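You operate a simulated robot arm through the tools that you are given. There is no shell and no other tool. Be economical: measure what you need, move in short steps, check, and stop when the job is done.

Carry out the task below with a simulated robot arm. There is one attempt and no reset: what you move stays moved.

Task
Brush the back pastry with sugar water, then press a patch of scallion flakes on its middle.
Fine: use the yellow brush and the wetted wooden peg; stand both back; the pastry stays in its slot. Set down upright: yellow brush, wooden peg. A coat counts when it lies all over at full strength: go over it till it gets no stronger.

Only the result counts: the job must be done as asked and must still hold three seconds after the hand-in. Knocking over, shifting, dropping, spilling or breaking anything else fails it.

Robot
A 6-joint arm with a two-finger parallel gripper, fixed in place. Base frame: the origin is at the foot of the arm, x ahead of it, y to its left, z up; the work surface is at about z = 830. Units: mm, rad, N and s.
With the tool pointing down near the work surface it reaches from about 260 to 680 mm from the base axis. Its first joint turns from -1.152 to 1.152 rad. Payload 2.9 kg.
Tool frame: the origin (TCP) lies between the finger pads and is the grasp point; the fingertips stand 30 mm ahead of it; z points along the fingers, y is the line along which they close. The gripper opens to 110 mm. The fingers are 20 mm wide and 10 mm thick; the gripper's body (48 by 112 mm) begins 55 mm behind the TCP.
Orientation is told as [roll, pitch, yaw] about the base's x, y, z axes, in that order, counted from this pose: with the fingers straight down and closing along the base's y, the tool's x points along the base's -x, its y along +y and its z along -z.

Tools
- The arm moves only by the tool servo_tool. Its argument "increments" is a list of rows, each an object (a shift or turn left out is 0, a gripper value left out holds the last) with "delta_pos": the shift along the base's x, y, z in mm, a list of three; "turn": the turn, a rotation vector about the base's x, y, z in rad, a list of three; "gripper": the finger opening in mm, from 0 to 110. In form: [{"delta_pos": [tx, ty, tz], "turn": [wx, wy, wz], "gripper": gripper}, ...]. A call has 1 to 8 rows; each row is the pose to reach, as a shift and turn from the pose commanded when the call began. Rows are played at 5 a second. More than 50 mm and 0.15 rad between two rows, or a gripper value outside its range, and nothing of the call is played. Where a pose cannot be reached the arm comes as near as it can. A force on the tool above 40 N (or 10 N above the force at the start of the call, whichever is more), or a blocked arm, ends the call early, and 0.2 s more pass. The fingers move at their own pace (about 108 mm/s each) and stop on an object; they squeeze with about 40 N. The grip force told is the motor's: it shows also when the fingers shut on nothing. Time passes only in rows, and 0.2 s behind the last, so rows that repeat a pose let the fingers close. It gives the time, the measured TCP pose, the force on the tool (base axes), the opening and the grip force at its end, in the units of the frame above (readings bear some noise), with the torque about the TCP (base axes, N m) and any sound that the robot's microphone picked up, and new pictures: "show" is both (left out), scene, wrist or none.
- Cameras (640 x 400 px; columns grow to the right, rows downward): "scene" is fixed at [63.8, 421.2, 1389.5]; the picture's right is [-0.88, -0.48, 0.00], its down [-0.25, 0.45, -0.86] and it looks along [0.41, -0.75, -0.51] (base axes); focal length 346 px, centre (320, 200). "wrist" rides on the gripper at [72, 17, -103] in the tool frame; the picture's right is [-0.23, 0.97, 0.00], its down [-0.76, -0.18, -0.62] and it looks along [-0.61, -0.14, 0.78] (tool axes); focal length 222 px, centre (320, 200). There is no depth. A picture from a camera that has moved, and an enlarged one, comes with that camera's place and axes in the base frame and with its lens.
- inspect(camera, box): a new picture of the part [left, top, right, bottom] of that camera's present view, enlarged. No time passes.
- job_done(): hands the job in; it is judged then, once.

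Work in short steps. Places have to be worked out from the pictures, the camera data and where the tool is seen: move nearer, look again, correct. Check each grasp and each placing, and mend what went wrong. You have 120 turns and 200 pictures in all, those below and enlarged ones among them. Open the gripper and draw the arm clear of the work before you hand the job in, unless the task says otherwise; then end with one line.

The tools are called after "Emit:" as a command line: name --argument value ..., lists and objects as JSON in quotes. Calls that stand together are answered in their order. servo_tool: Moves the arm, as the interface text tells. Its arguments: {"type":"object","properties":{"increments":{"type":"array","items":{"type":"object","properties":{"delta_pos":{"type":"array","items":{"type":"number"}},"turn":{"type":"array","items":{"type":"number"}},"gripper":{"type":"number"}}}},"show":{"type":"string","enum":["both","scene","wrist","none"]}},"required":["increments"]} The other tools are called the same way: inspect (camera, box) takes an enlarged picture of a part of a camera's view; job_done () hands the job in.

At the start:

```text
t: 0.0
position: [386.0, -127.0, 1123.6]
orientation: [0.001, 0.001, 0.001]
wrist_force: [-0.2, 0.5, 0.1]
ft_torque: [-0.02, 0.01, -0.02]
finger_gap: 109.8
grasp_force: 0.1
```

scene: 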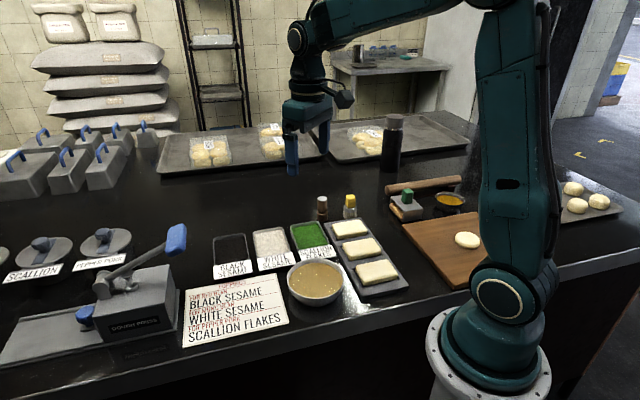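
wrist: 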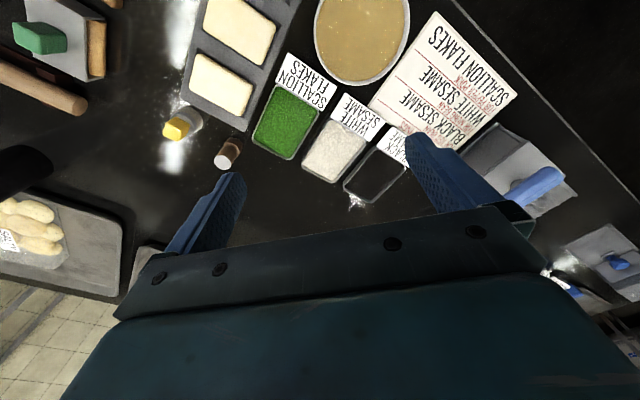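

I start by enlarging the work area to identify the brush, peg, pastries and bowls.

Emit:
inspect --camera "scene" --box '[200, 170, 520, 370]'

Emit:
inspect --camera "wrist" --box '[0, 0, 440, 275]'

```text
2.00 times, centred on (360, 270) of scene
camera zoom: at [63.8, 421.2, 1389.5], right [-0.88, -0.48, 0.0], down [-0.25, 0.45, -0.86], along [0.41, -0.75, -0.51], focal length 691 px, centre (240, 60)
```

zoom: 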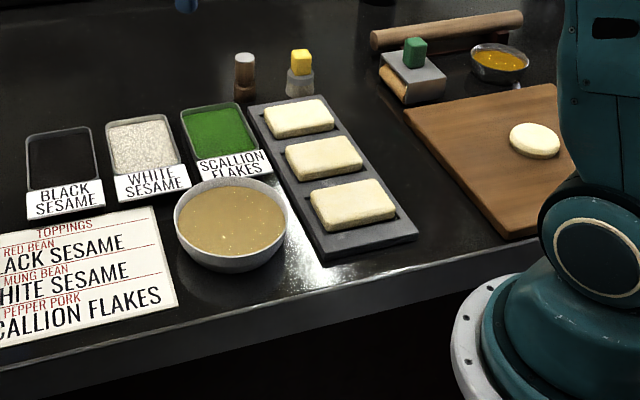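

```text
1.45 times, centred on (220, 138) of wrist
camera zoom: at [312.2, -108.5, 1226.4], right [0.23, 0.97, 0.0], down [0.76, -0.18, 0.62], along [0.61, -0.14, -0.78], focal length 323 px, centre (466, 291)
```

zoom: 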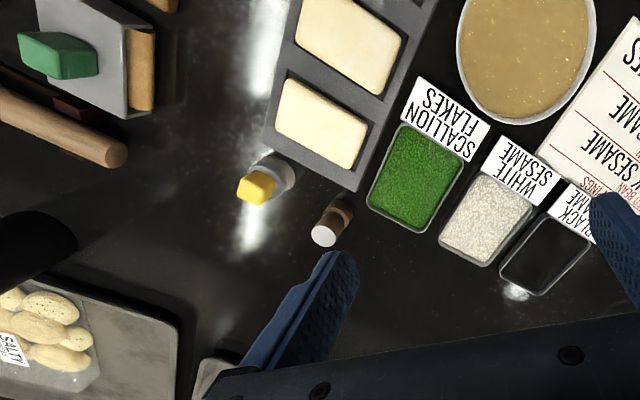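

Back pastry looks to be near (358,-280), the yellow brush near (393,-370), peg near (462,-319). I move closer to look.

Emit:
servo_tool --increments '[{"delta_pos": [-10, -40, -20]}, {"delta_pos": [-20, -80, -40]}, {"delta_pos": [-30, -120, -60]}, {"delta_pos": [-30, -150, -90]}, {"delta_pos": [-30, -170, -120]}]'

```text
t: 1.2
position: [357.2, -293.0, 1005.6]
orientation: [0.0, 0.0, 0.0]
wrist_force: [0.6, -0.9, 0.3]
ft_torque: [0.03, 0.01, 0.0]
finger_gap: 110.1
grasp_force: 0.1
camera wrist: at [282.8, -275.4, 1107.9], right [0.23, 0.97, 0.0], down [0.76, -0.18, 0.62], along [0.61, -0.14, -0.78], focal length 222 px, centre (320, 200)
```

scene: 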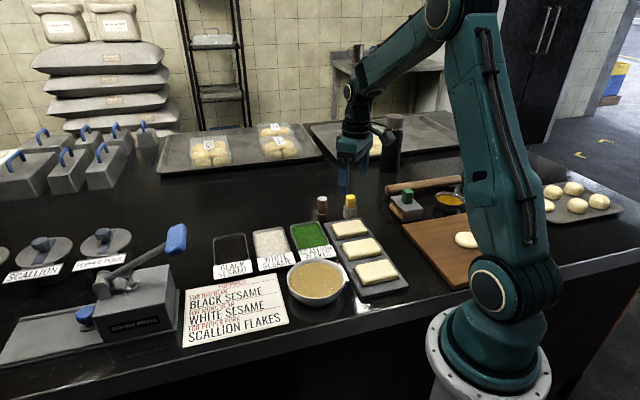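
wrist: 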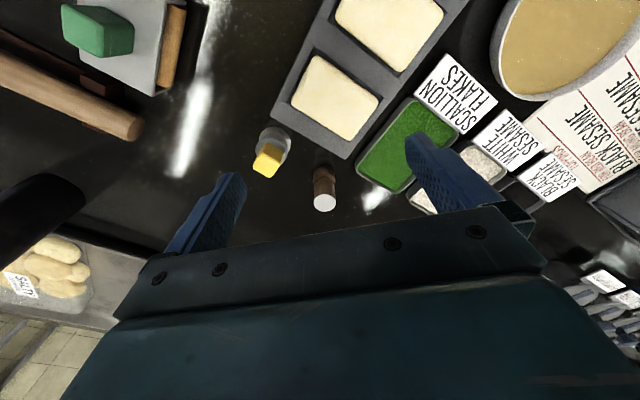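

Emit:
inspect --camera "wrist" --box '[220, 80, 460, 230]'

Emit:
inspect --camera "scene" --box '[280, 180, 480, 305]'

```text
2.67 times, centred on (340, 155) of wrist
camera zoom: at [282.8, -275.4, 1107.9], right [0.23, 0.97, 0.0], down [0.76, -0.18, 0.62], along [0.61, -0.14, -0.78], focal length 592 px, centre (267, 320)
```

zoom: 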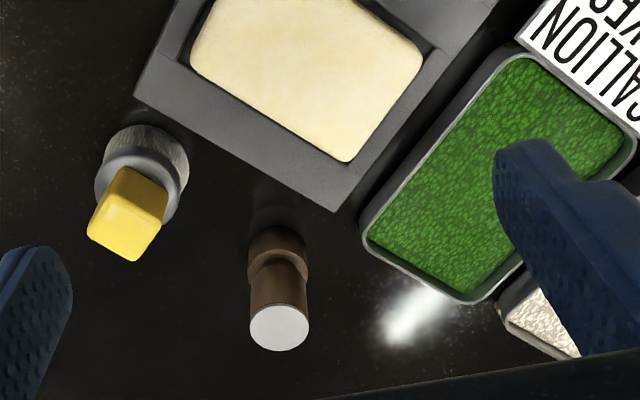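

```text
3.20 times, centred on (380, 242) of scene
camera zoom: at [63.8, 421.2, 1389.5], right [-0.88, -0.48, 0.0], down [-0.25, 0.45, -0.86], along [0.41, -0.75, -0.51], focal length 1106 px, centre (128, 64)
```

zoom: 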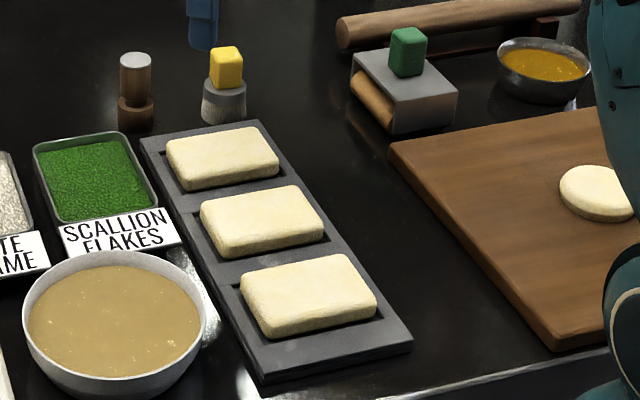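

The yellow brush has a square grip (z≈868–897) over a round head at ≈(391,-363), turned about 45° like the tray. I rotate the tool 45° and move above it at safe height.

Emit:
servo_tool --increments '[{"delta_pos": [6, -12, 0], "turn": [0, 0, 0.131]}, {"delta_pos": [12, -24, 0], "turn": [0, 0, 0.262]}, {"delta_pos": [18, -36, 0], "turn": [0, 0, 0.393]}, {"delta_pos": [24, -48, 0], "turn": [0, 0, 0.524]}, {"delta_pos": [30, -60, 0], "turn": [0, 0, 0.655]}, {"delta_pos": [35, -70, -10], "turn": [0, 0, 0.785], "gripper": 70}, {"delta_pos": [35, -70, -30], "turn": [0, 0, 0.785]}]'

```text
t: 2.8
position: [391.7, -366.1, 973.7]
orientation: [0.001, 0.001, 0.788]
wrist_force: [-0.7, -0.7, -0.1]
ft_torque: [-0.02, -0.02, 0.02]
finger_gap: 70.0
grasp_force: 0.1
camera wrist: at [327.5, -404.0, 1076.2], right [-0.53, 0.85, 0.0], down [0.66, 0.41, 0.62], along [0.53, 0.33, -0.78], focal length 222 px, centre (320, 200)
```

scene: 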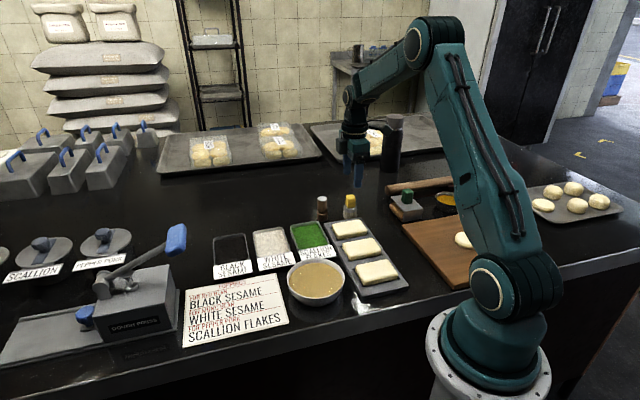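
wrist: 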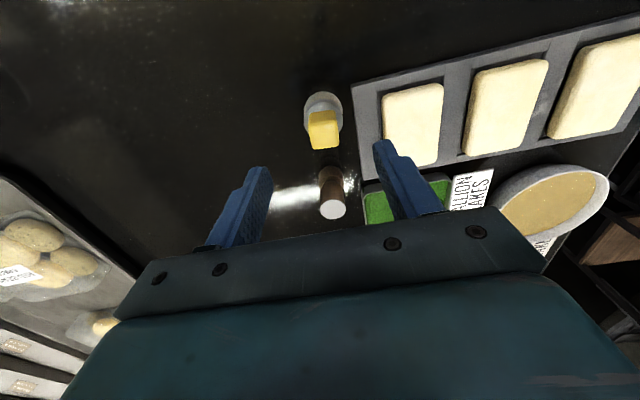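

Emit:
inspect --camera "wrist" --box '[260, 75, 420, 175]'

Emit:
inspect --camera "scene" --box '[300, 130, 412, 230]'

```text
4.00 times, centred on (340, 125) of wrist
camera zoom: at [327.5, -404.0, 1076.2], right [-0.53, 0.85, 0.0], down [0.66, 0.41, 0.62], along [0.53, 0.33, -0.78], focal length 888 px, centre (240, 500)
```

zoom: 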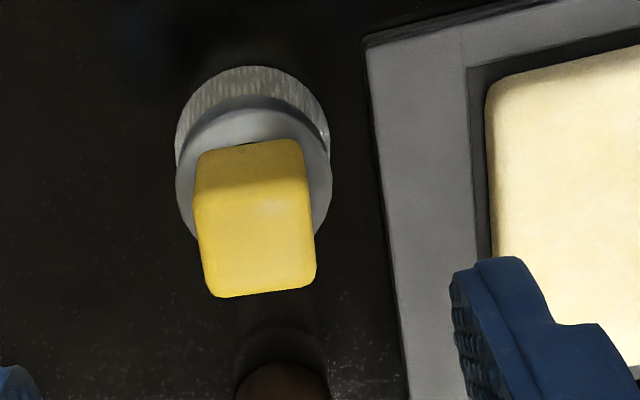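

```text
4.00 times, centred on (356, 180) of scene
camera zoom: at [63.8, 421.2, 1389.5], right [-0.88, -0.48, 0.0], down [-0.25, 0.45, -0.86], along [0.41, -0.75, -0.51], focal length 1382 px, centre (176, 280)
```

zoom: 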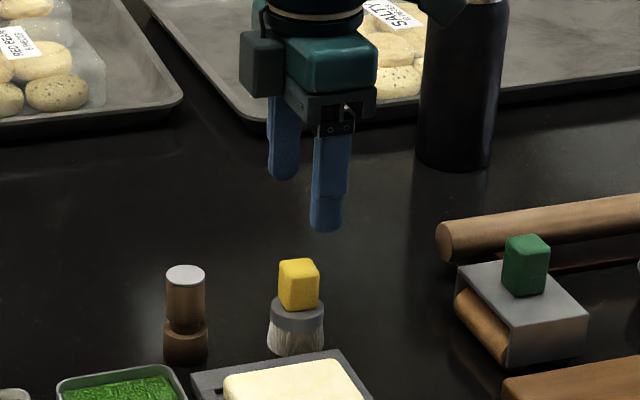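

Refined brush centre ≈(388.5,-362.5), grip 22 mm wide, turned ≈-0.08 from the tool. I descend with opening 50 so the tips stay just above the ferrule (z≈863).

Emit:
servo_tool --increments '[{"delta_pos": [-2.5, 4.5, -20], "turn": [0, 0, -0.08], "gripper": 52}, {"delta_pos": [-2.5, 4.5, -45], "turn": [0, 0, -0.08]}, {"delta_pos": [-2.5, 4.5, -65], "turn": [0, 0, -0.08]}, {"delta_pos": [-2.5, 4.5, -76], "turn": [0, 0, -0.08]}, {"delta_pos": [-2.5, 4.5, -76], "turn": [0, 0, -0.08]}]'

Emit:
inspect --camera "scene" --box '[300, 150, 412, 220]'

```text
t: 4.0
position: [389.5, -361.6, 897.8]
orientation: [-0.001, 0.001, 0.705]
wrist_force: [-0.1, 0.1, -1.0]
ft_torque: [0.0, 0.01, 0.01]
finger_gap: 52.0
grasp_force: 0.1
camera wrist: at [321.9, -394.8, 1000.3], right [-0.46, 0.89, 0.0], down [0.7, 0.36, 0.62], along [0.55, 0.29, -0.78], focal length 222 px, centre (320, 200)
```

scene: 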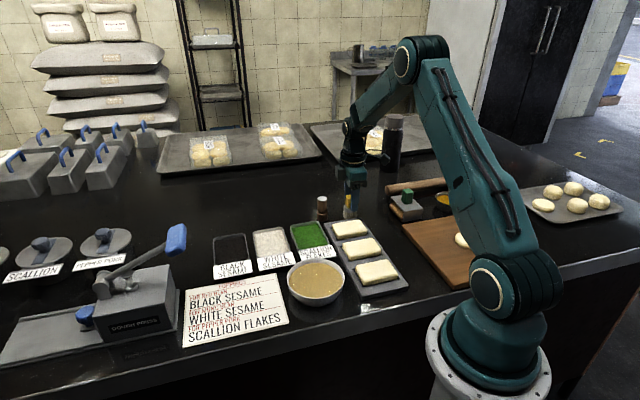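
wrist: 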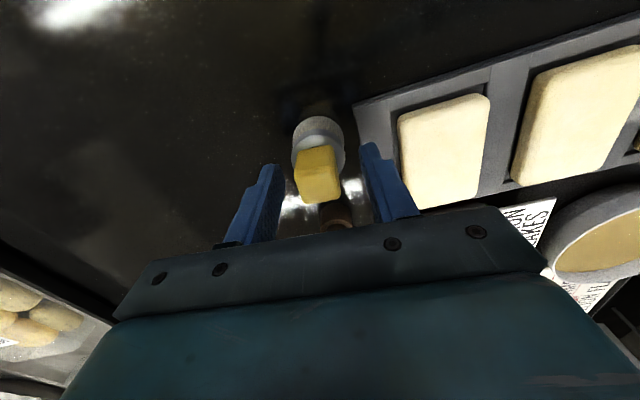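

```text
5.71 times, centred on (356, 185) of scene
camera zoom: at [63.8, 421.2, 1389.5], right [-0.88, -0.48, 0.0], down [-0.25, 0.45, -0.86], along [0.41, -0.75, -0.51], focal length 1975 px, centre (114, 286)
```

zoom: 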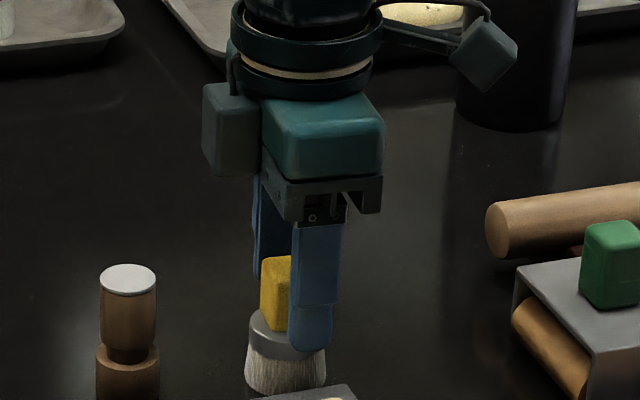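

The grip block sits between the fingers and centred. Closing.

Emit:
servo_tool --increments '[{"gripper": 35}, {"gripper": 10}, {"gripper": 10}, {"gripper": 10}]' --show "wrist"

```text
t: 5.0
position: [389.3, -362.2, 897.7]
orientation: [0.0, 0.0, 0.704]
wrist_force: [-0.2, 0.1, 0.6]
ft_torque: [-0.01, -0.02, -0.04]
finger_gap: 24.4
grasp_force: 40.1
camera wrist: at [322.0, -394.8, 1000.5], right [-0.46, 0.89, 0.0], down [0.7, 0.36, 0.62], along [0.55, 0.29, -0.78], focal length 222 px, centre (320, 200)
```

wrist: 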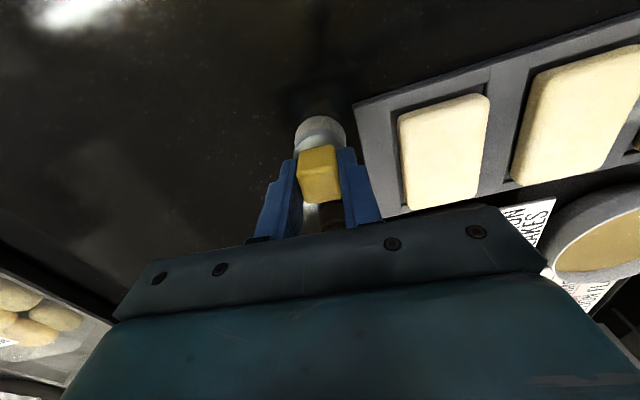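

Grip holds (24.4 mm). Lift straight up, then travel toward the large bowl.

Emit:
servo_tool --increments '[{"delta_pos": [0, 0, 30]}, {"delta_pos": [0, 0, 75]}, {"delta_pos": [-8, 40, 90]}, {"delta_pos": [-16, 85, 100]}, {"delta_pos": [-24, 130, 100]}, {"delta_pos": [-32, 175, 100]}, {"delta_pos": [-45, 215, 100]}, {"delta_pos": [-45, 215, 100]}]'

```text
t: 6.8
position: [342.4, -146.9, 998.1]
orientation: [0.0, 0.0, 0.704]
wrist_force: [0.1, 0.1, 0.3]
ft_torque: [-0.01, -0.02, 0.03]
finger_gap: 24.2
grasp_force: 40.0
camera wrist: at [274.8, -179.2, 1101.4], right [-0.46, 0.89, 0.0], down [0.69, 0.36, 0.62], along [0.55, 0.29, -0.78], focal length 222 px, centre (320, 200)
```

scene: 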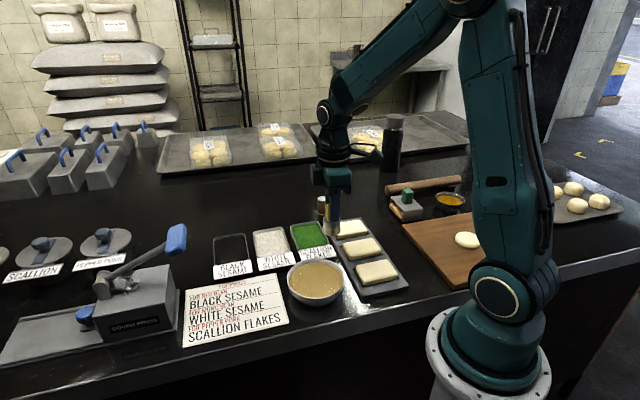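
wrist: 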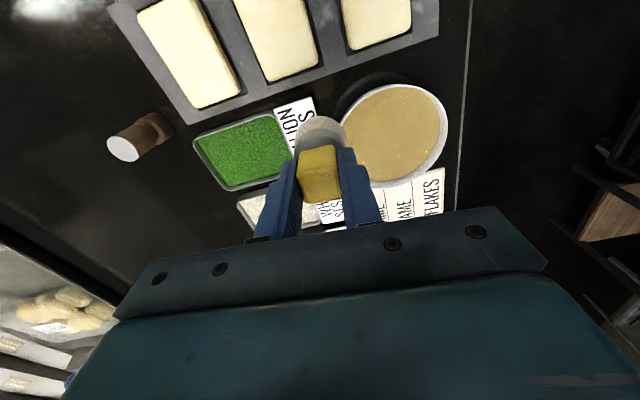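

Emit:
inspect --camera "scene" --box '[260, 210, 420, 310]'

Emit:
inspect --camera "wrist" --box '[180, 60, 500, 260]'

```text
4.00 times, centred on (340, 260) of scene
camera zoom: at [63.8, 421.3, 1389.5], right [-0.88, -0.48, 0.0], down [-0.25, 0.45, -0.86], along [0.41, -0.75, -0.51], focal length 1382 px, centre (240, -40)
```

zoom: 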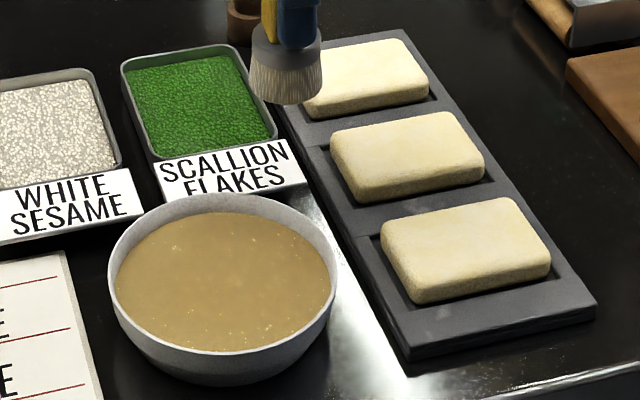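

```text
2.00 times, centred on (340, 160) of wrist
camera zoom: at [274.8, -179.2, 1101.4], right [-0.46, 0.89, 0.0], down [0.69, 0.36, 0.62], along [0.55, 0.29, -0.78], focal length 444 px, centre (280, 280)
```

zoom: 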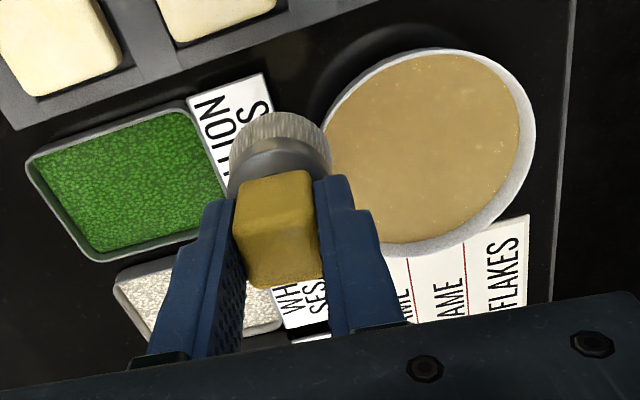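

Bowl centre ≈(328,-57), rim ≈865, liquid ≈857. I move over it and lower the bristles a bit into the liquid.

Emit:
servo_tool --increments '[{"delta_pos": [-7, 45, 0]}, {"delta_pos": [-14, 90, 0]}, {"delta_pos": [-14, 90, -30]}, {"delta_pos": [-14, 90, -60]}]'

Emit:
inspect --camera "scene" --box '[260, 210, 420, 310]'

```text
t: 7.8
position: [327.7, -56.2, 936.9]
orientation: [0.001, -0.002, 0.706]
wrist_force: [-0.2, -0.8, -1.0]
ft_torque: [0.0, -0.02, 0.01]
finger_gap: 24.4
grasp_force: 39.8
camera wrist: at [259.6, -89.2, 1040.1], right [-0.46, 0.89, 0.0], down [0.7, 0.36, 0.62], along [0.55, 0.29, -0.78], focal length 222 px, centre (320, 200)
```

scene: 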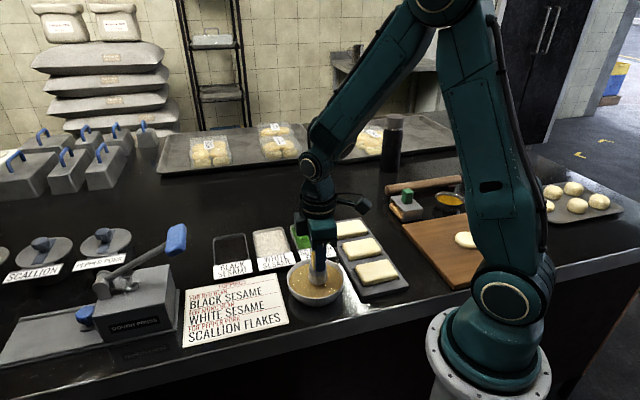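
wrist: 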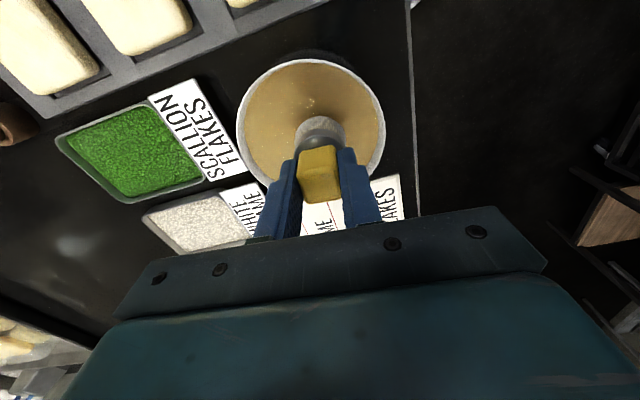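

```text
4.00 times, centred on (340, 260) of scene
camera zoom: at [63.8, 421.2, 1389.5], right [-0.88, -0.48, 0.0], down [-0.25, 0.45, -0.86], along [0.41, -0.75, -0.51], focal length 1382 px, centre (240, -40)
```

zoom: 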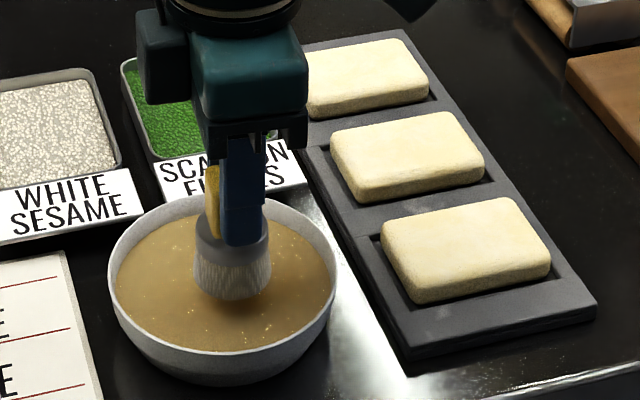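

Well centred, with the bristles just above the liquid. I lower 25 mm slowly and stir slightly.

Emit:
servo_tool --increments '[{"delta_pos": [0, 0, -8]}, {"delta_pos": [0, 0, -16]}, {"delta_pos": [0, 0, -22]}, {"delta_pos": [0, 0, -25]}, {"delta_pos": [0, 0, -25]}]' --show "none"

Emit:
inspect --camera "scene" --box '[260, 210, 420, 310]'

```text
t: 8.6
position: [331.3, -57.2, 918.6]
orientation: [-0.001, -0.004, 0.706]
wrist_force: [-3.6, 0.3, 12.5]
ft_torque: [0.07, 0.1, 0.01]
finger_gap: 23.9
grasp_force: 40.0
stopped in row 4: the force on the tool passed its limit at 57 N (the readings are from after the stop); the commanded pose is now the measured one
```

```text
4.00 times, centred on (340, 260) of scene
camera zoom: at [63.6, 421.3, 1389.5], right [-0.88, -0.48, 0.0], down [-0.25, 0.45, -0.86], along [0.41, -0.75, -0.51], focal length 1382 px, centre (240, -40)
```

zoom: 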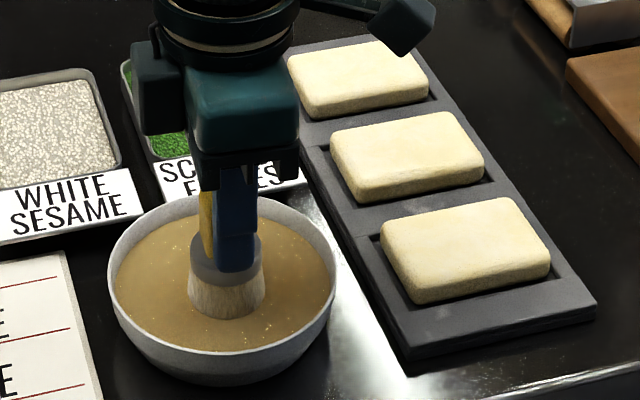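

The bristles hit the bottom/surface at TCP≈918 and took on a beige tint. Lift and check the brush.

Emit:
servo_tool --increments '[{"delta_pos": [-2, 0, 15]}, {"delta_pos": [-2, 0, 45]}, {"delta_pos": [-2, 0, 75]}, {"delta_pos": [-2, 0, 75]}]' --show "wrist"

Emit:
inspect --camera "scene" --box '[260, 190, 420, 290]'

```text
t: 9.6
position: [328.1, -56.9, 993.5]
orientation: [-0.002, -0.002, 0.705]
wrist_force: [-0.4, -0.9, -0.9]
ft_torque: [-0.01, 0.02, 0.02]
finger_gap: 24.5
grasp_force: 40.3
camera wrist: at [260.4, -89.6, 1094.7], right [-0.46, 0.89, 0.0], down [0.69, 0.36, 0.63], along [0.56, 0.29, -0.78], focal length 222 px, centre (320, 200)
```

wrist: 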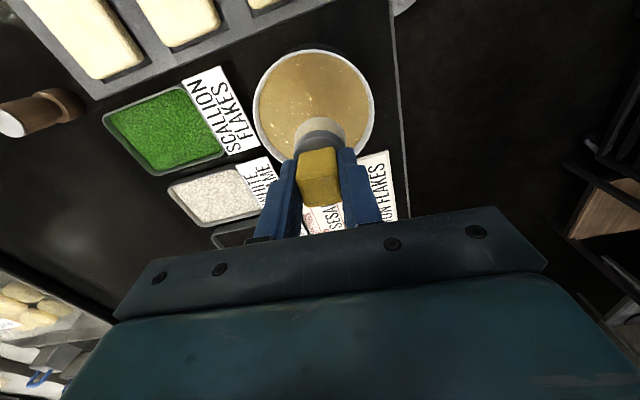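

```text
4.00 times, centred on (340, 240) of scene
camera zoom: at [63.8, 421.2, 1389.5], right [-0.88, -0.48, 0.0], down [-0.25, 0.45, -0.86], along [0.41, -0.75, -0.51], focal length 1382 px, centre (240, 40)
```

zoom: 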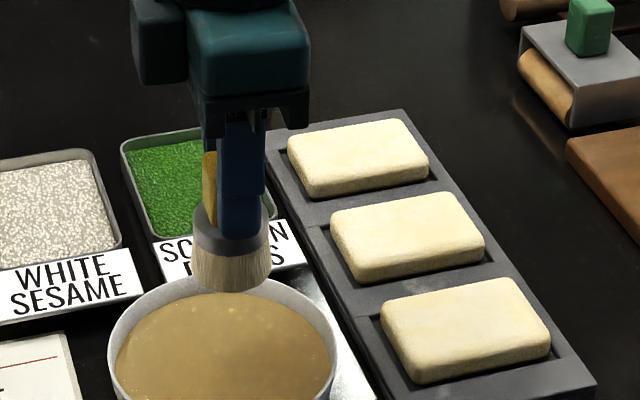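

The bristles are wet. Now I go above the back pastry (≈(353,-275)) and look.

Emit:
servo_tool --increments '[{"delta_pos": [4, -40, 5]}, {"delta_pos": [8, -85, 5]}, {"delta_pos": [12, -130, 5]}, {"delta_pos": [16, -175, 5]}, {"delta_pos": [25, -218, 5]}, {"delta_pos": [25, -218, 5]}]'

Emit:
inspect --camera "wrist" --box '[220, 60, 460, 210]'

Emit:
inspect --camera "scene" --box '[290, 170, 430, 260]'

```text
t: 11.0
position: [354.3, -273.5, 996.2]
orientation: [-0.003, -0.004, 0.704]
wrist_force: [-1.0, 1.0, -0.9]
ft_torque: [0.02, -0.01, 0.02]
finger_gap: 24.2
grasp_force: 40.3
camera wrist: at [286.5, -306.2, 1099.1], right [-0.46, 0.89, 0.0], down [0.69, 0.36, 0.63], along [0.56, 0.29, -0.78], focal length 222 px, centre (320, 200)
```

scene: 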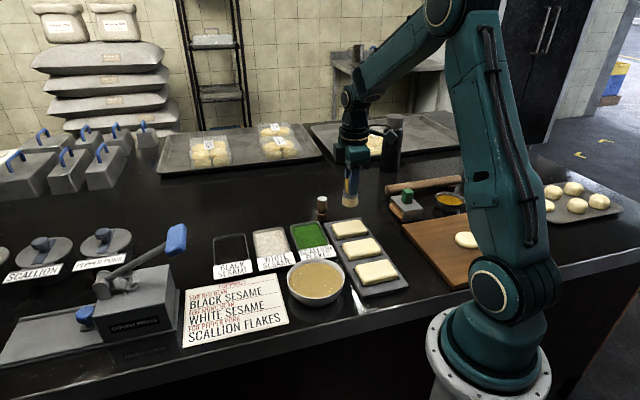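
wrist: 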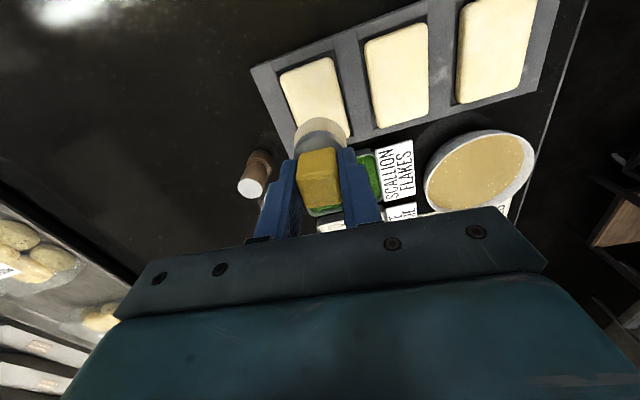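

```text
2.67 times, centred on (340, 135) of wrist
camera zoom: at [286.5, -306.2, 1099.1], right [-0.46, 0.89, 0.0], down [0.69, 0.36, 0.63], along [0.56, 0.29, -0.78], focal length 592 px, centre (267, 373)
```

zoom: 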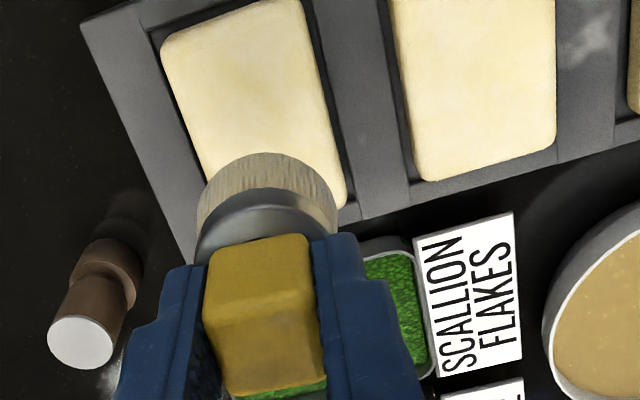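

```text
4.44 times, centred on (360, 215) of scene
camera zoom: at [63.8, 421.2, 1389.5], right [-0.88, -0.48, 0.0], down [-0.25, 0.45, -0.86], along [0.41, -0.75, -0.51], focal length 1536 px, centre (142, 133)
```

zoom: 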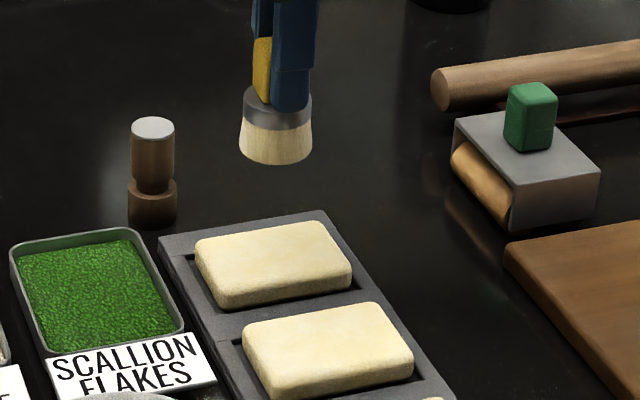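

Pastry corners put its centre at ≈(352,-272), 81×49 mm, long axis along (.67,.74), top ≈852; brush bottom is still 67.5 below the TCP. I descend to just above contact at the centre.

Emit:
servo_tool --increments '[{"delta_pos": [-2, 1.5, -30]}, {"delta_pos": [-2, 1.5, -60]}, {"delta_pos": [-2, 1.5, -72]}, {"delta_pos": [-2, 1.5, -75]}, {"delta_pos": [-2, 1.5, -77]}]' --show "none"

Emit:
inspect --camera "scene" --box '[290, 170, 430, 260]'

```text
t: 12.2
position: [351.0, -274.2, 922.3]
orientation: [-0.003, -0.001, 0.706]
wrist_force: [-5.0, -0.8, 13.3]
ft_torque: [0.07, 0.22, 0.04]
finger_gap: 24.1
grasp_force: 40.4
```

```text
4.44 times, centred on (360, 215) of scene
camera zoom: at [63.6, 421.3, 1389.5], right [-0.88, -0.48, 0.0], down [-0.25, 0.45, -0.86], along [0.41, -0.75, -0.51], focal length 1536 px, centre (142, 133)
```

zoom: 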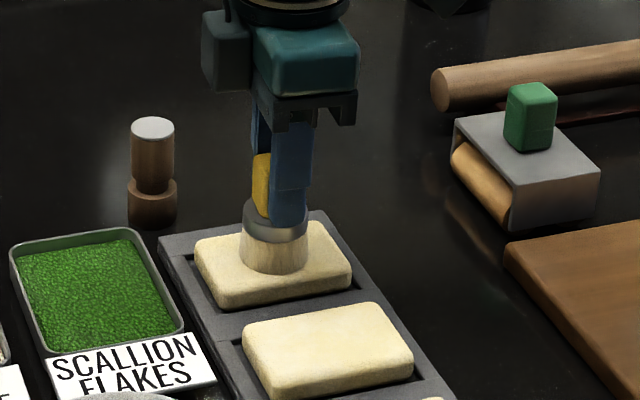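

Contact at ≈13 N. I ease up 1 mm and sweep a loop over the pastry.

Emit:
servo_tool --increments '[{"delta_pos": [6.8, -7.3, 1]}, {"delta_pos": [25.5, 13.5, 1]}, {"delta_pos": [11.9, 28.2, 1]}, {"delta_pos": [-6.8, 7.3, 1]}, {"delta_pos": [-25.5, -13.5, 1]}, {"delta_pos": [-11.9, -28.2, 1]}, {"delta_pos": [6.8, -7.3, 1]}, {"delta_pos": [0, 0, 1]}]' --show "none"

Emit:
inspect --camera "scene" --box '[290, 170, 430, 260]'

```text
t: 14.0
position: [353.8, -275.0, 921.9]
orientation: [-0.003, -0.005, 0.704]
wrist_force: [1.7, -0.7, 2.7]
ft_torque: [-0.04, -0.04, 0.01]
finger_gap: 24.1
grasp_force: 40.4
```

```text
4.44 times, centred on (360, 215) of scene
camera zoom: at [63.8, 421.2, 1389.5], right [-0.88, -0.48, 0.0], down [-0.25, 0.45, -0.86], along [0.41, -0.75, -0.51], focal length 1536 px, centre (142, 133)
```

zoom: 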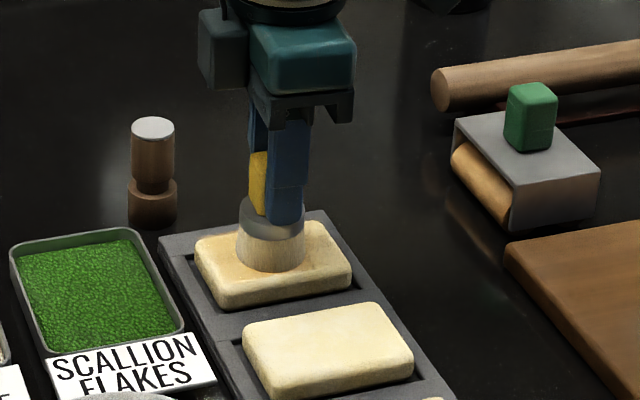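

Tint is appearing. Another, wider loop.

Emit:
servo_tool --increments '[{"delta_pos": [8.8, -9.6, -0.5]}, {"delta_pos": [30.2, 14.2, -0.5]}, {"delta_pos": [12.6, 33.4, -0.5]}, {"delta_pos": [-8.8, 9.6, -0.5]}, {"delta_pos": [-30.2, -14.2, -0.5]}, {"delta_pos": [-12.6, -33.4, -0.5]}, {"delta_pos": [8.8, -9.6, -0.5]}, {"delta_pos": [0, 0, -0.5]}]' --show "none"

Emit:
servo_tool --increments '[{"delta_pos": [0, 0, 30]}, {"delta_pos": [0, 0, 70]}, {"delta_pos": [0, 0, 70]}]' --show "none"

Emit:
inspect --camera "scene" --box '[290, 170, 430, 260]'

Emit:
inspect --camera "wrist" --box '[220, 40, 460, 190]'

```text
t: 15.3
position: [328.0, -289.0, 921.5]
orientation: [-0.004, -0.007, 0.708]
wrist_force: [-0.9, -0.3, 9.1]
ft_torque: [0.07, 0.04, -0.03]
finger_gap: 24.0
grasp_force: 40.3
stopped in row 6: the force on the tool passed its limit at 46 N (the readings are from after the stop); the commanded pose is now the measured one
```

```text
t: 16.1
position: [325.9, -289.3, 992.1]
orientation: [-0.001, -0.005, 0.708]
wrist_force: [-0.3, 0.6, -0.6]
ft_torque: [0.0, -0.01, -0.01]
finger_gap: 24.2
grasp_force: 40.0
```

```text
4.44 times, centred on (360, 215) of scene
camera zoom: at [63.8, 421.2, 1389.5], right [-0.88, -0.48, 0.0], down [-0.25, 0.45, -0.86], along [0.41, -0.75, -0.51], focal length 1536 px, centre (142, 133)
```

zoom: 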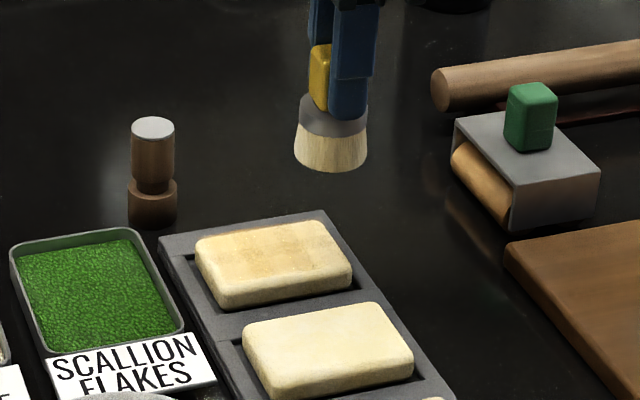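

```text
2.67 times, centred on (340, 115) of wrist
camera zoom: at [258.5, -322.4, 1093.8], right [-0.46, 0.89, 0.0], down [0.69, 0.36, 0.63], along [0.56, 0.29, -0.78], focal length 592 px, centre (267, 427)
```

zoom: 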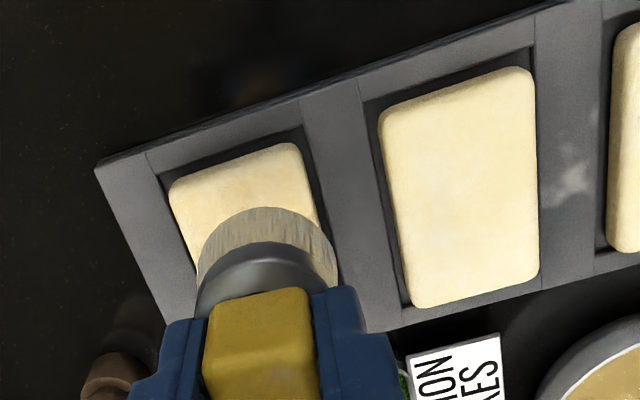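

Emit:
inspect --camera "scene" --box '[325, 212, 379, 246]'

```text
11.76 times, centred on (352, 229) of scene
camera zoom: at [63.8, 421.2, 1389.5], right [-0.88, -0.48, 0.0], down [-0.25, 0.45, -0.86], along [0.41, -0.75, -0.51], focal length 4066 px, centre (-56, -141)
```

zoom: 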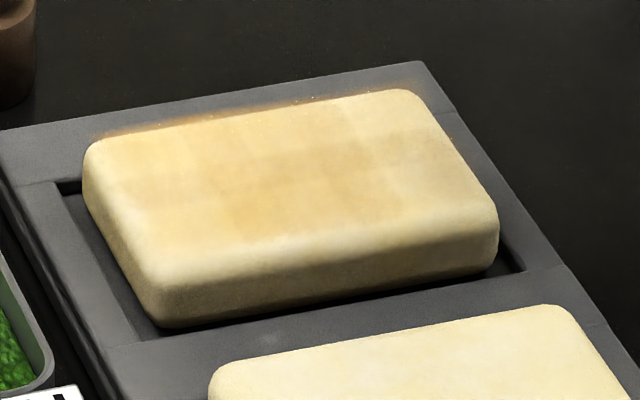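

The coat is building but lies toward the far long edge and beyond it; the near edge is thin. I shift the sweep centre to (349,-268) and run finer lanes.

Emit:
servo_tool --increments '[{"delta_pos": [-8.6, 9, -35]}, {"delta_pos": [-8.6, 9, -60]}, {"delta_pos": [-8.6, 9, -68.5]}, {"delta_pos": [-8.6, 9, -68.5]}]' --show "none"

Emit:
servo_tool --increments '[{"delta_pos": [20.1, 22.3, -0.5]}, {"delta_pos": [40.1, 44.6, -0.5]}, {"delta_pos": [44.9, 39.4, -0.5]}, {"delta_pos": [24.8, 17.1, -0.5]}, {"delta_pos": [4.8, -5.1, -0.5]}, {"delta_pos": [9.5, -10.3, -0.5]}, {"delta_pos": [29.6, 12, -0.5]}, {"delta_pos": [49.7, 34.3, -0.5]}]' --show "none"

Emit:
servo_tool --increments '[{"delta_pos": [4.8, -5.1, 0]}, {"delta_pos": [-15.3, -27.4, 0]}, {"delta_pos": [-35.4, -49.7, 0]}, {"delta_pos": [-31.9, -53.4, 0]}, {"delta_pos": [-11.9, -31.1, 0]}, {"delta_pos": [8.2, -8.8, 0]}, {"delta_pos": [0, 0, 0]}]' --show "none"

Emit:
servo_tool --increments '[{"delta_pos": [0, 0, 30]}, {"delta_pos": [-10, 10, 70]}, {"delta_pos": [-20, 20, 75]}, {"delta_pos": [-20, 20, 75]}]' --show "none"

Emit:
inspect --camera "scene" --box '[325, 212, 379, 246]'

```text
t: 17.1
position: [318.0, -280.5, 921.9]
orientation: [-0.001, -0.004, 0.708]
wrist_force: [-0.5, -0.4, -0.2]
ft_torque: [-0.02, 0.01, -0.04]
finger_gap: 23.9
grasp_force: 39.9
```

```text
t: 18.9
position: [368.7, -247.6, 921.0]
orientation: [-0.004, -0.005, 0.703]
wrist_force: [-5.5, -7.0, 21.1]
ft_torque: [-0.51, 0.43, -0.02]
finger_gap: 24.2
grasp_force: 40.0
```

```text
t: 20.5
position: [368.2, -244.1, 923.3]
orientation: [0.001, -0.005, 0.71]
wrist_force: [0.1, 0.2, 0.7]
ft_torque: [-0.01, -0.02, 0.0]
finger_gap: 24.2
grasp_force: 39.8
```

```text
t: 21.5
position: [347.1, -224.7, 996.8]
orientation: [-0.002, -0.005, 0.709]
wrist_force: [0.0, -0.8, -0.3]
ft_torque: [-0.02, 0.03, 0.01]
finger_gap: 24.2
grasp_force: 39.8
```

```text
11.76 times, centred on (352, 229) of scene
camera zoom: at [63.8, 421.2, 1389.5], right [-0.88, -0.48, 0.0], down [-0.25, 0.45, -0.86], along [0.41, -0.75, -0.51], focal length 4066 px, centre (-56, -141)
```

zoom: 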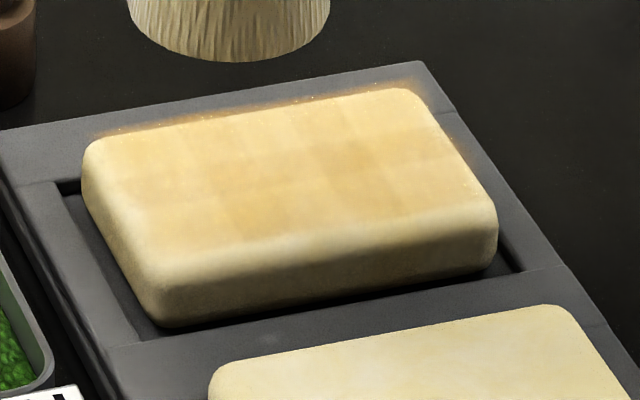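

The brush has paled, so load is running down. I re-dip in the bowl.

Emit:
servo_tool --increments '[{"delta_pos": [-5, 42, 0]}, {"delta_pos": [-10, 84, 0]}, {"delta_pos": [-15, 126, 0]}, {"delta_pos": [-19, 168, 0]}, {"delta_pos": [-19, 168, -35]}, {"delta_pos": [-19, 168, -65]}, {"delta_pos": [-19, 168, -74]}, {"delta_pos": [-19, 168, -76]}]' --show "none"

Emit:
servo_tool --increments '[{"delta_pos": [0, 0, -1]}, {"delta_pos": [6, 6, 0]}, {"delta_pos": [-6, 6, 0]}, {"delta_pos": [0, 0, 0]}, {"delta_pos": [0, 0, 35]}, {"delta_pos": [0, 0, 75]}, {"delta_pos": [0, 0, 75]}]' --show "none"

Emit:
inspect --camera "scene" --box '[260, 190, 420, 290]'

```text
t: 23.3
position: [325.3, -56.6, 921.5]
orientation: [-0.001, -0.006, 0.709]
wrist_force: [0.1, 0.1, -0.5]
ft_torque: [0.01, -0.02, 0.0]
finger_gap: 23.9
grasp_force: 40.0
```

```text
t: 24.9
position: [325.9, -57.7, 994.1]
orientation: [-0.001, -0.007, 0.709]
wrist_force: [1.0, -0.5, -1.0]
ft_torque: [-0.03, -0.01, 0.02]
finger_gap: 24.4
grasp_force: 39.9
```

```text
4.00 times, centred on (340, 240) of scene
camera zoom: at [63.8, 421.2, 1389.5], right [-0.88, -0.48, 0.0], down [-0.25, 0.45, -0.86], along [0.41, -0.75, -0.51], focal length 1382 px, centre (240, 40)
```

zoom: 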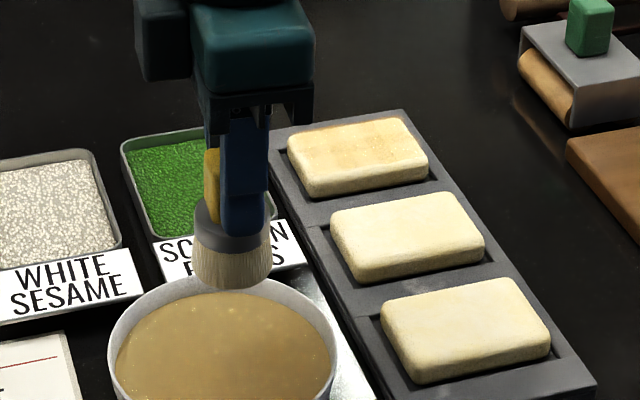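

Reloaded. Back to the pastry for a second round of lanes.

Emit:
servo_tool --increments '[{"delta_pos": [-2, -45, 0]}, {"delta_pos": [-4, -90, 0]}, {"delta_pos": [-6, -135, 0]}, {"delta_pos": [-6.5, -180, 0]}, {"delta_pos": [-6.5, -222, 0]}, {"delta_pos": [-6.5, -222, -35]}, {"delta_pos": [-6.5, -222, -65]}, {"delta_pos": [-6.5, -222, -72]}]' --show "none"

Emit:
servo_tool --increments '[{"delta_pos": [20.1, 22.3, -0.7]}, {"delta_pos": [40.1, 44.6, -0.7]}, {"delta_pos": [44.9, 39.4, -0.7]}, {"delta_pos": [24.8, 17.1, -0.7]}, {"delta_pos": [4.8, -5.1, -0.7]}, {"delta_pos": [9.5, -10.3, -0.7]}, {"delta_pos": [29.6, 12, -0.7]}, {"delta_pos": [49.7, 34.3, -0.7]}]' --show "none"

Emit:
servo_tool --increments '[{"delta_pos": [4.8, -5.1, 0]}, {"delta_pos": [-15.3, -27.4, 0]}, {"delta_pos": [-35.4, -49.7, 0]}, {"delta_pos": [-31.9, -53.4, 0]}, {"delta_pos": [-11.9, -31.1, 0]}, {"delta_pos": [8.2, -8.8, 0]}, {"delta_pos": [0, 0, 0]}]' --show "none"

Emit:
inspect --camera "scene" --box '[325, 212, 379, 246]'

```text
t: 26.7
position: [322.1, -280.1, 925.6]
orientation: [-0.001, -0.004, 0.708]
wrist_force: [0.1, -0.5, -0.5]
ft_torque: [0.02, -0.02, 0.02]
finger_gap: 23.9
grasp_force: 39.9
```

```text
t: 28.5
position: [372.4, -249.2, 922.6]
orientation: [-0.002, -0.006, 0.708]
wrist_force: [0.0, -0.1, -1.3]
ft_torque: [-0.01, 0.05, 0.0]
finger_gap: 24.2
grasp_force: 40.1
```

```text
t: 30.1
position: [372.0, -247.2, 923.4]
orientation: [-0.003, -0.006, 0.709]
wrist_force: [-0.3, 0.1, -0.4]
ft_torque: [-0.01, 0.01, 0.0]
finger_gap: 24.0
grasp_force: 40.5
```

```text
11.76 times, centred on (352, 229) of scene
camera zoom: at [63.8, 421.2, 1389.5], right [-0.88, -0.48, 0.0], down [-0.25, 0.45, -0.86], along [0.41, -0.75, -0.51], focal length 4066 px, centre (-56, -141)
```

zoom: 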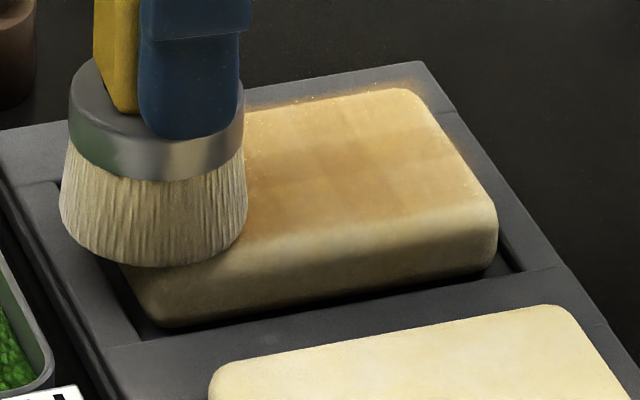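

Much stronger. I lift and back off to view the whole coat from the wrist camera.

Emit:
servo_tool --increments '[{"delta_pos": [0, 0, 30]}, {"delta_pos": [-20, -15, 60]}, {"delta_pos": [-50, -35, 75]}, {"delta_pos": [-80, -60, 75]}, {"delta_pos": [-80, -60, 75]}]' --show "none"

Emit:
inspect --camera "wrist" --box '[270, 20, 430, 120]'

Emit:
inspect --camera "scene" --box '[325, 212, 379, 246]'

```text
t: 31.3
position: [290.2, -307.3, 996.6]
orientation: [0.0, -0.004, 0.709]
wrist_force: [-0.4, 0.2, -0.9]
ft_torque: [0.0, 0.01, -0.02]
finger_gap: 24.3
grasp_force: 39.9
```

```text
4.00 times, centred on (350, 70) of wrist
camera zoom: at [223.0, -340.3, 1098.0], right [-0.46, 0.89, 0.0], down [0.69, 0.36, 0.63], along [0.56, 0.29, -0.78], focal length 888 px, centre (200, 720)
```

zoom: 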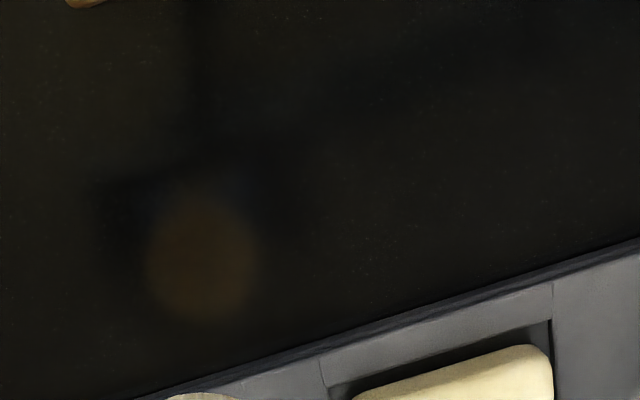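

```text
11.76 times, centred on (352, 229) of scene
camera zoom: at [63.8, 421.2, 1389.5], right [-0.88, -0.48, 0.0], down [-0.25, 0.45, -0.86], along [0.41, -0.75, -0.51], focal length 4066 px, centre (-56, -141)
```

zoom: 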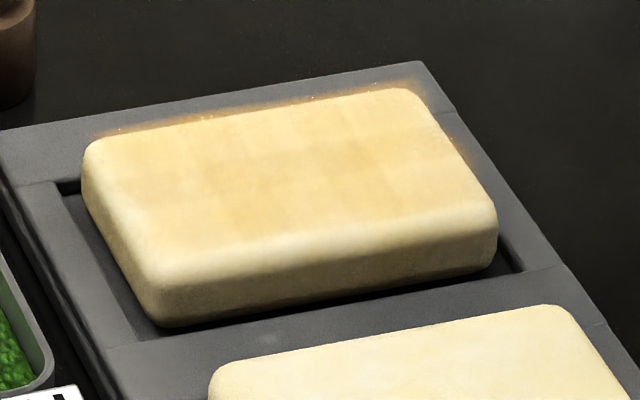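

Forward-shifted view needed instead (objects nearer the camera foot are unobstructed). I move the tool past the pastry.

Emit:
servo_tool --increments '[{"delta_pos": [35, 20, 0]}, {"delta_pos": [70, 45, 0]}, {"delta_pos": [105, 70, 0]}, {"delta_pos": [110, 75, 0]}, {"delta_pos": [110, 75, 0]}]' --show "wrist"

```text
t: 32.5
position: [403.5, -230.8, 995.8]
orientation: [-0.001, -0.006, 0.709]
wrist_force: [0.3, 0.2, -0.9]
ft_torque: [-0.01, 0.01, -0.02]
finger_gap: 23.9
grasp_force: 40.0
camera wrist: at [335.9, -264.7, 1097.8], right [-0.46, 0.89, 0.0], down [0.69, 0.36, 0.63], along [0.56, 0.29, -0.78], focal length 222 px, centre (320, 200)
```

wrist: 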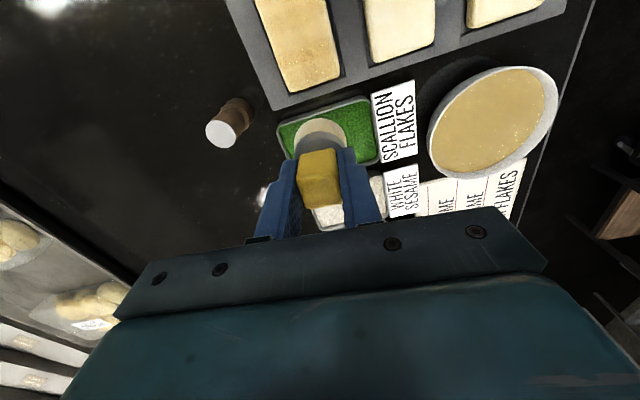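

Emit:
servo_tool --increments '[{"delta_pos": [-15, -10, 0]}, {"delta_pos": [-15, -10, 0]}]' --show "none"

Emit:
inspect --camera "wrist" --box '[220, 0, 412, 120]'

```text
t: 33.1
position: [387.2, -241.0, 997.7]
orientation: [-0.001, -0.006, 0.708]
wrist_force: [-0.2, 1.2, 0.0]
ft_torque: [-0.02, 0.01, -0.01]
finger_gap: 24.0
grasp_force: 40.5
```

```text
3.33 times, centred on (316, 60) of wrist
camera zoom: at [319.4, -274.9, 1098.6], right [-0.46, 0.89, 0.0], down [0.69, 0.36, 0.63], along [0.56, 0.29, -0.78], focal length 740 px, centre (333, 667)
```

zoom: 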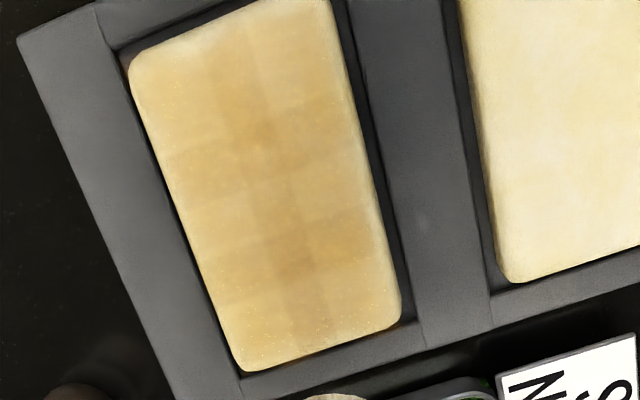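

Clear view: the whole top is tinted but unevenly; true centre is ≈(354.5,-276.5) with axes at 45°. I run a firmer, finer raster.

Emit:
servo_tool --increments '[{"delta_pos": [-30, -22, 0]}, {"delta_pos": [-62.8, -46.7, -20]}, {"delta_pos": [-62.8, -46.7, -55]}, {"delta_pos": [-62.8, -46.7, -75]}, {"delta_pos": [-62.8, -46.7, -77.3]}, {"delta_pos": [-62.8, -46.7, -77.3]}]' --show "none"

Emit:
servo_tool --increments '[{"delta_pos": [13.4, 13.4, 0]}, {"delta_pos": [26.2, 26.2, 0]}, {"delta_pos": [39.6, 39.6, 0]}, {"delta_pos": [46, 33.2, 0]}, {"delta_pos": [32.5, 19.8, 0]}, {"delta_pos": [19.8, 7.1, 0]}, {"delta_pos": [6.4, -6.4, 0]}, {"delta_pos": [12, -12, 0]}]' --show "none"

Emit:
servo_tool --increments '[{"delta_pos": [13.4, 13.4, 0]}, {"delta_pos": [26.2, 26.2, 0]}, {"delta_pos": [39.6, 39.6, 0]}, {"delta_pos": [46, 33.2, 0]}, {"delta_pos": [32.5, 19.8, 0]}, {"delta_pos": [19.8, 7.1, 0]}, {"delta_pos": [6.4, -6.4, 0]}, {"delta_pos": [-12, 12, 0]}]' --show "scene"

```text
t: 34.5
position: [323.8, -287.1, 922.3]
orientation: [-0.001, -0.004, 0.711]
wrist_force: [0.2, 0.0, 0.1]
ft_torque: [0.0, -0.05, -0.01]
finger_gap: 23.9
grasp_force: 40.1
```

```text
t: 36.3
position: [336.1, -296.6, 921.0]
orientation: [0.001, -0.007, 0.71]
wrist_force: [-9.2, 7.0, 25.2]
ft_torque: [0.49, 0.45, 0.07]
finger_gap: 24.1
grasp_force: 39.8
```

```text
t: 38.1
position: [323.8, -288.1, 921.1]
orientation: [0.0, -0.005, 0.707]
wrist_force: [1.1, -3.6, 5.1]
ft_torque: [-0.21, -0.08, -0.06]
finger_gap: 24.3
grasp_force: 39.9
```

scene: 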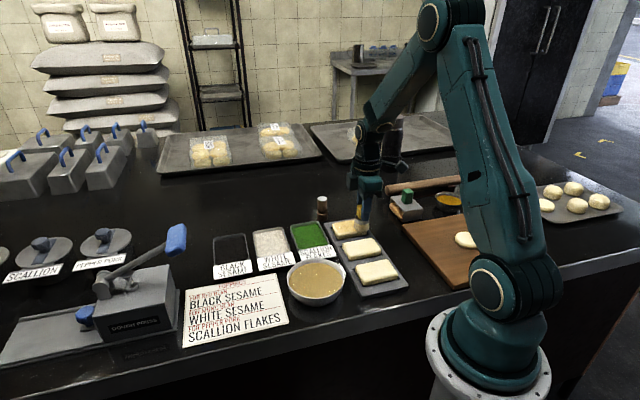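

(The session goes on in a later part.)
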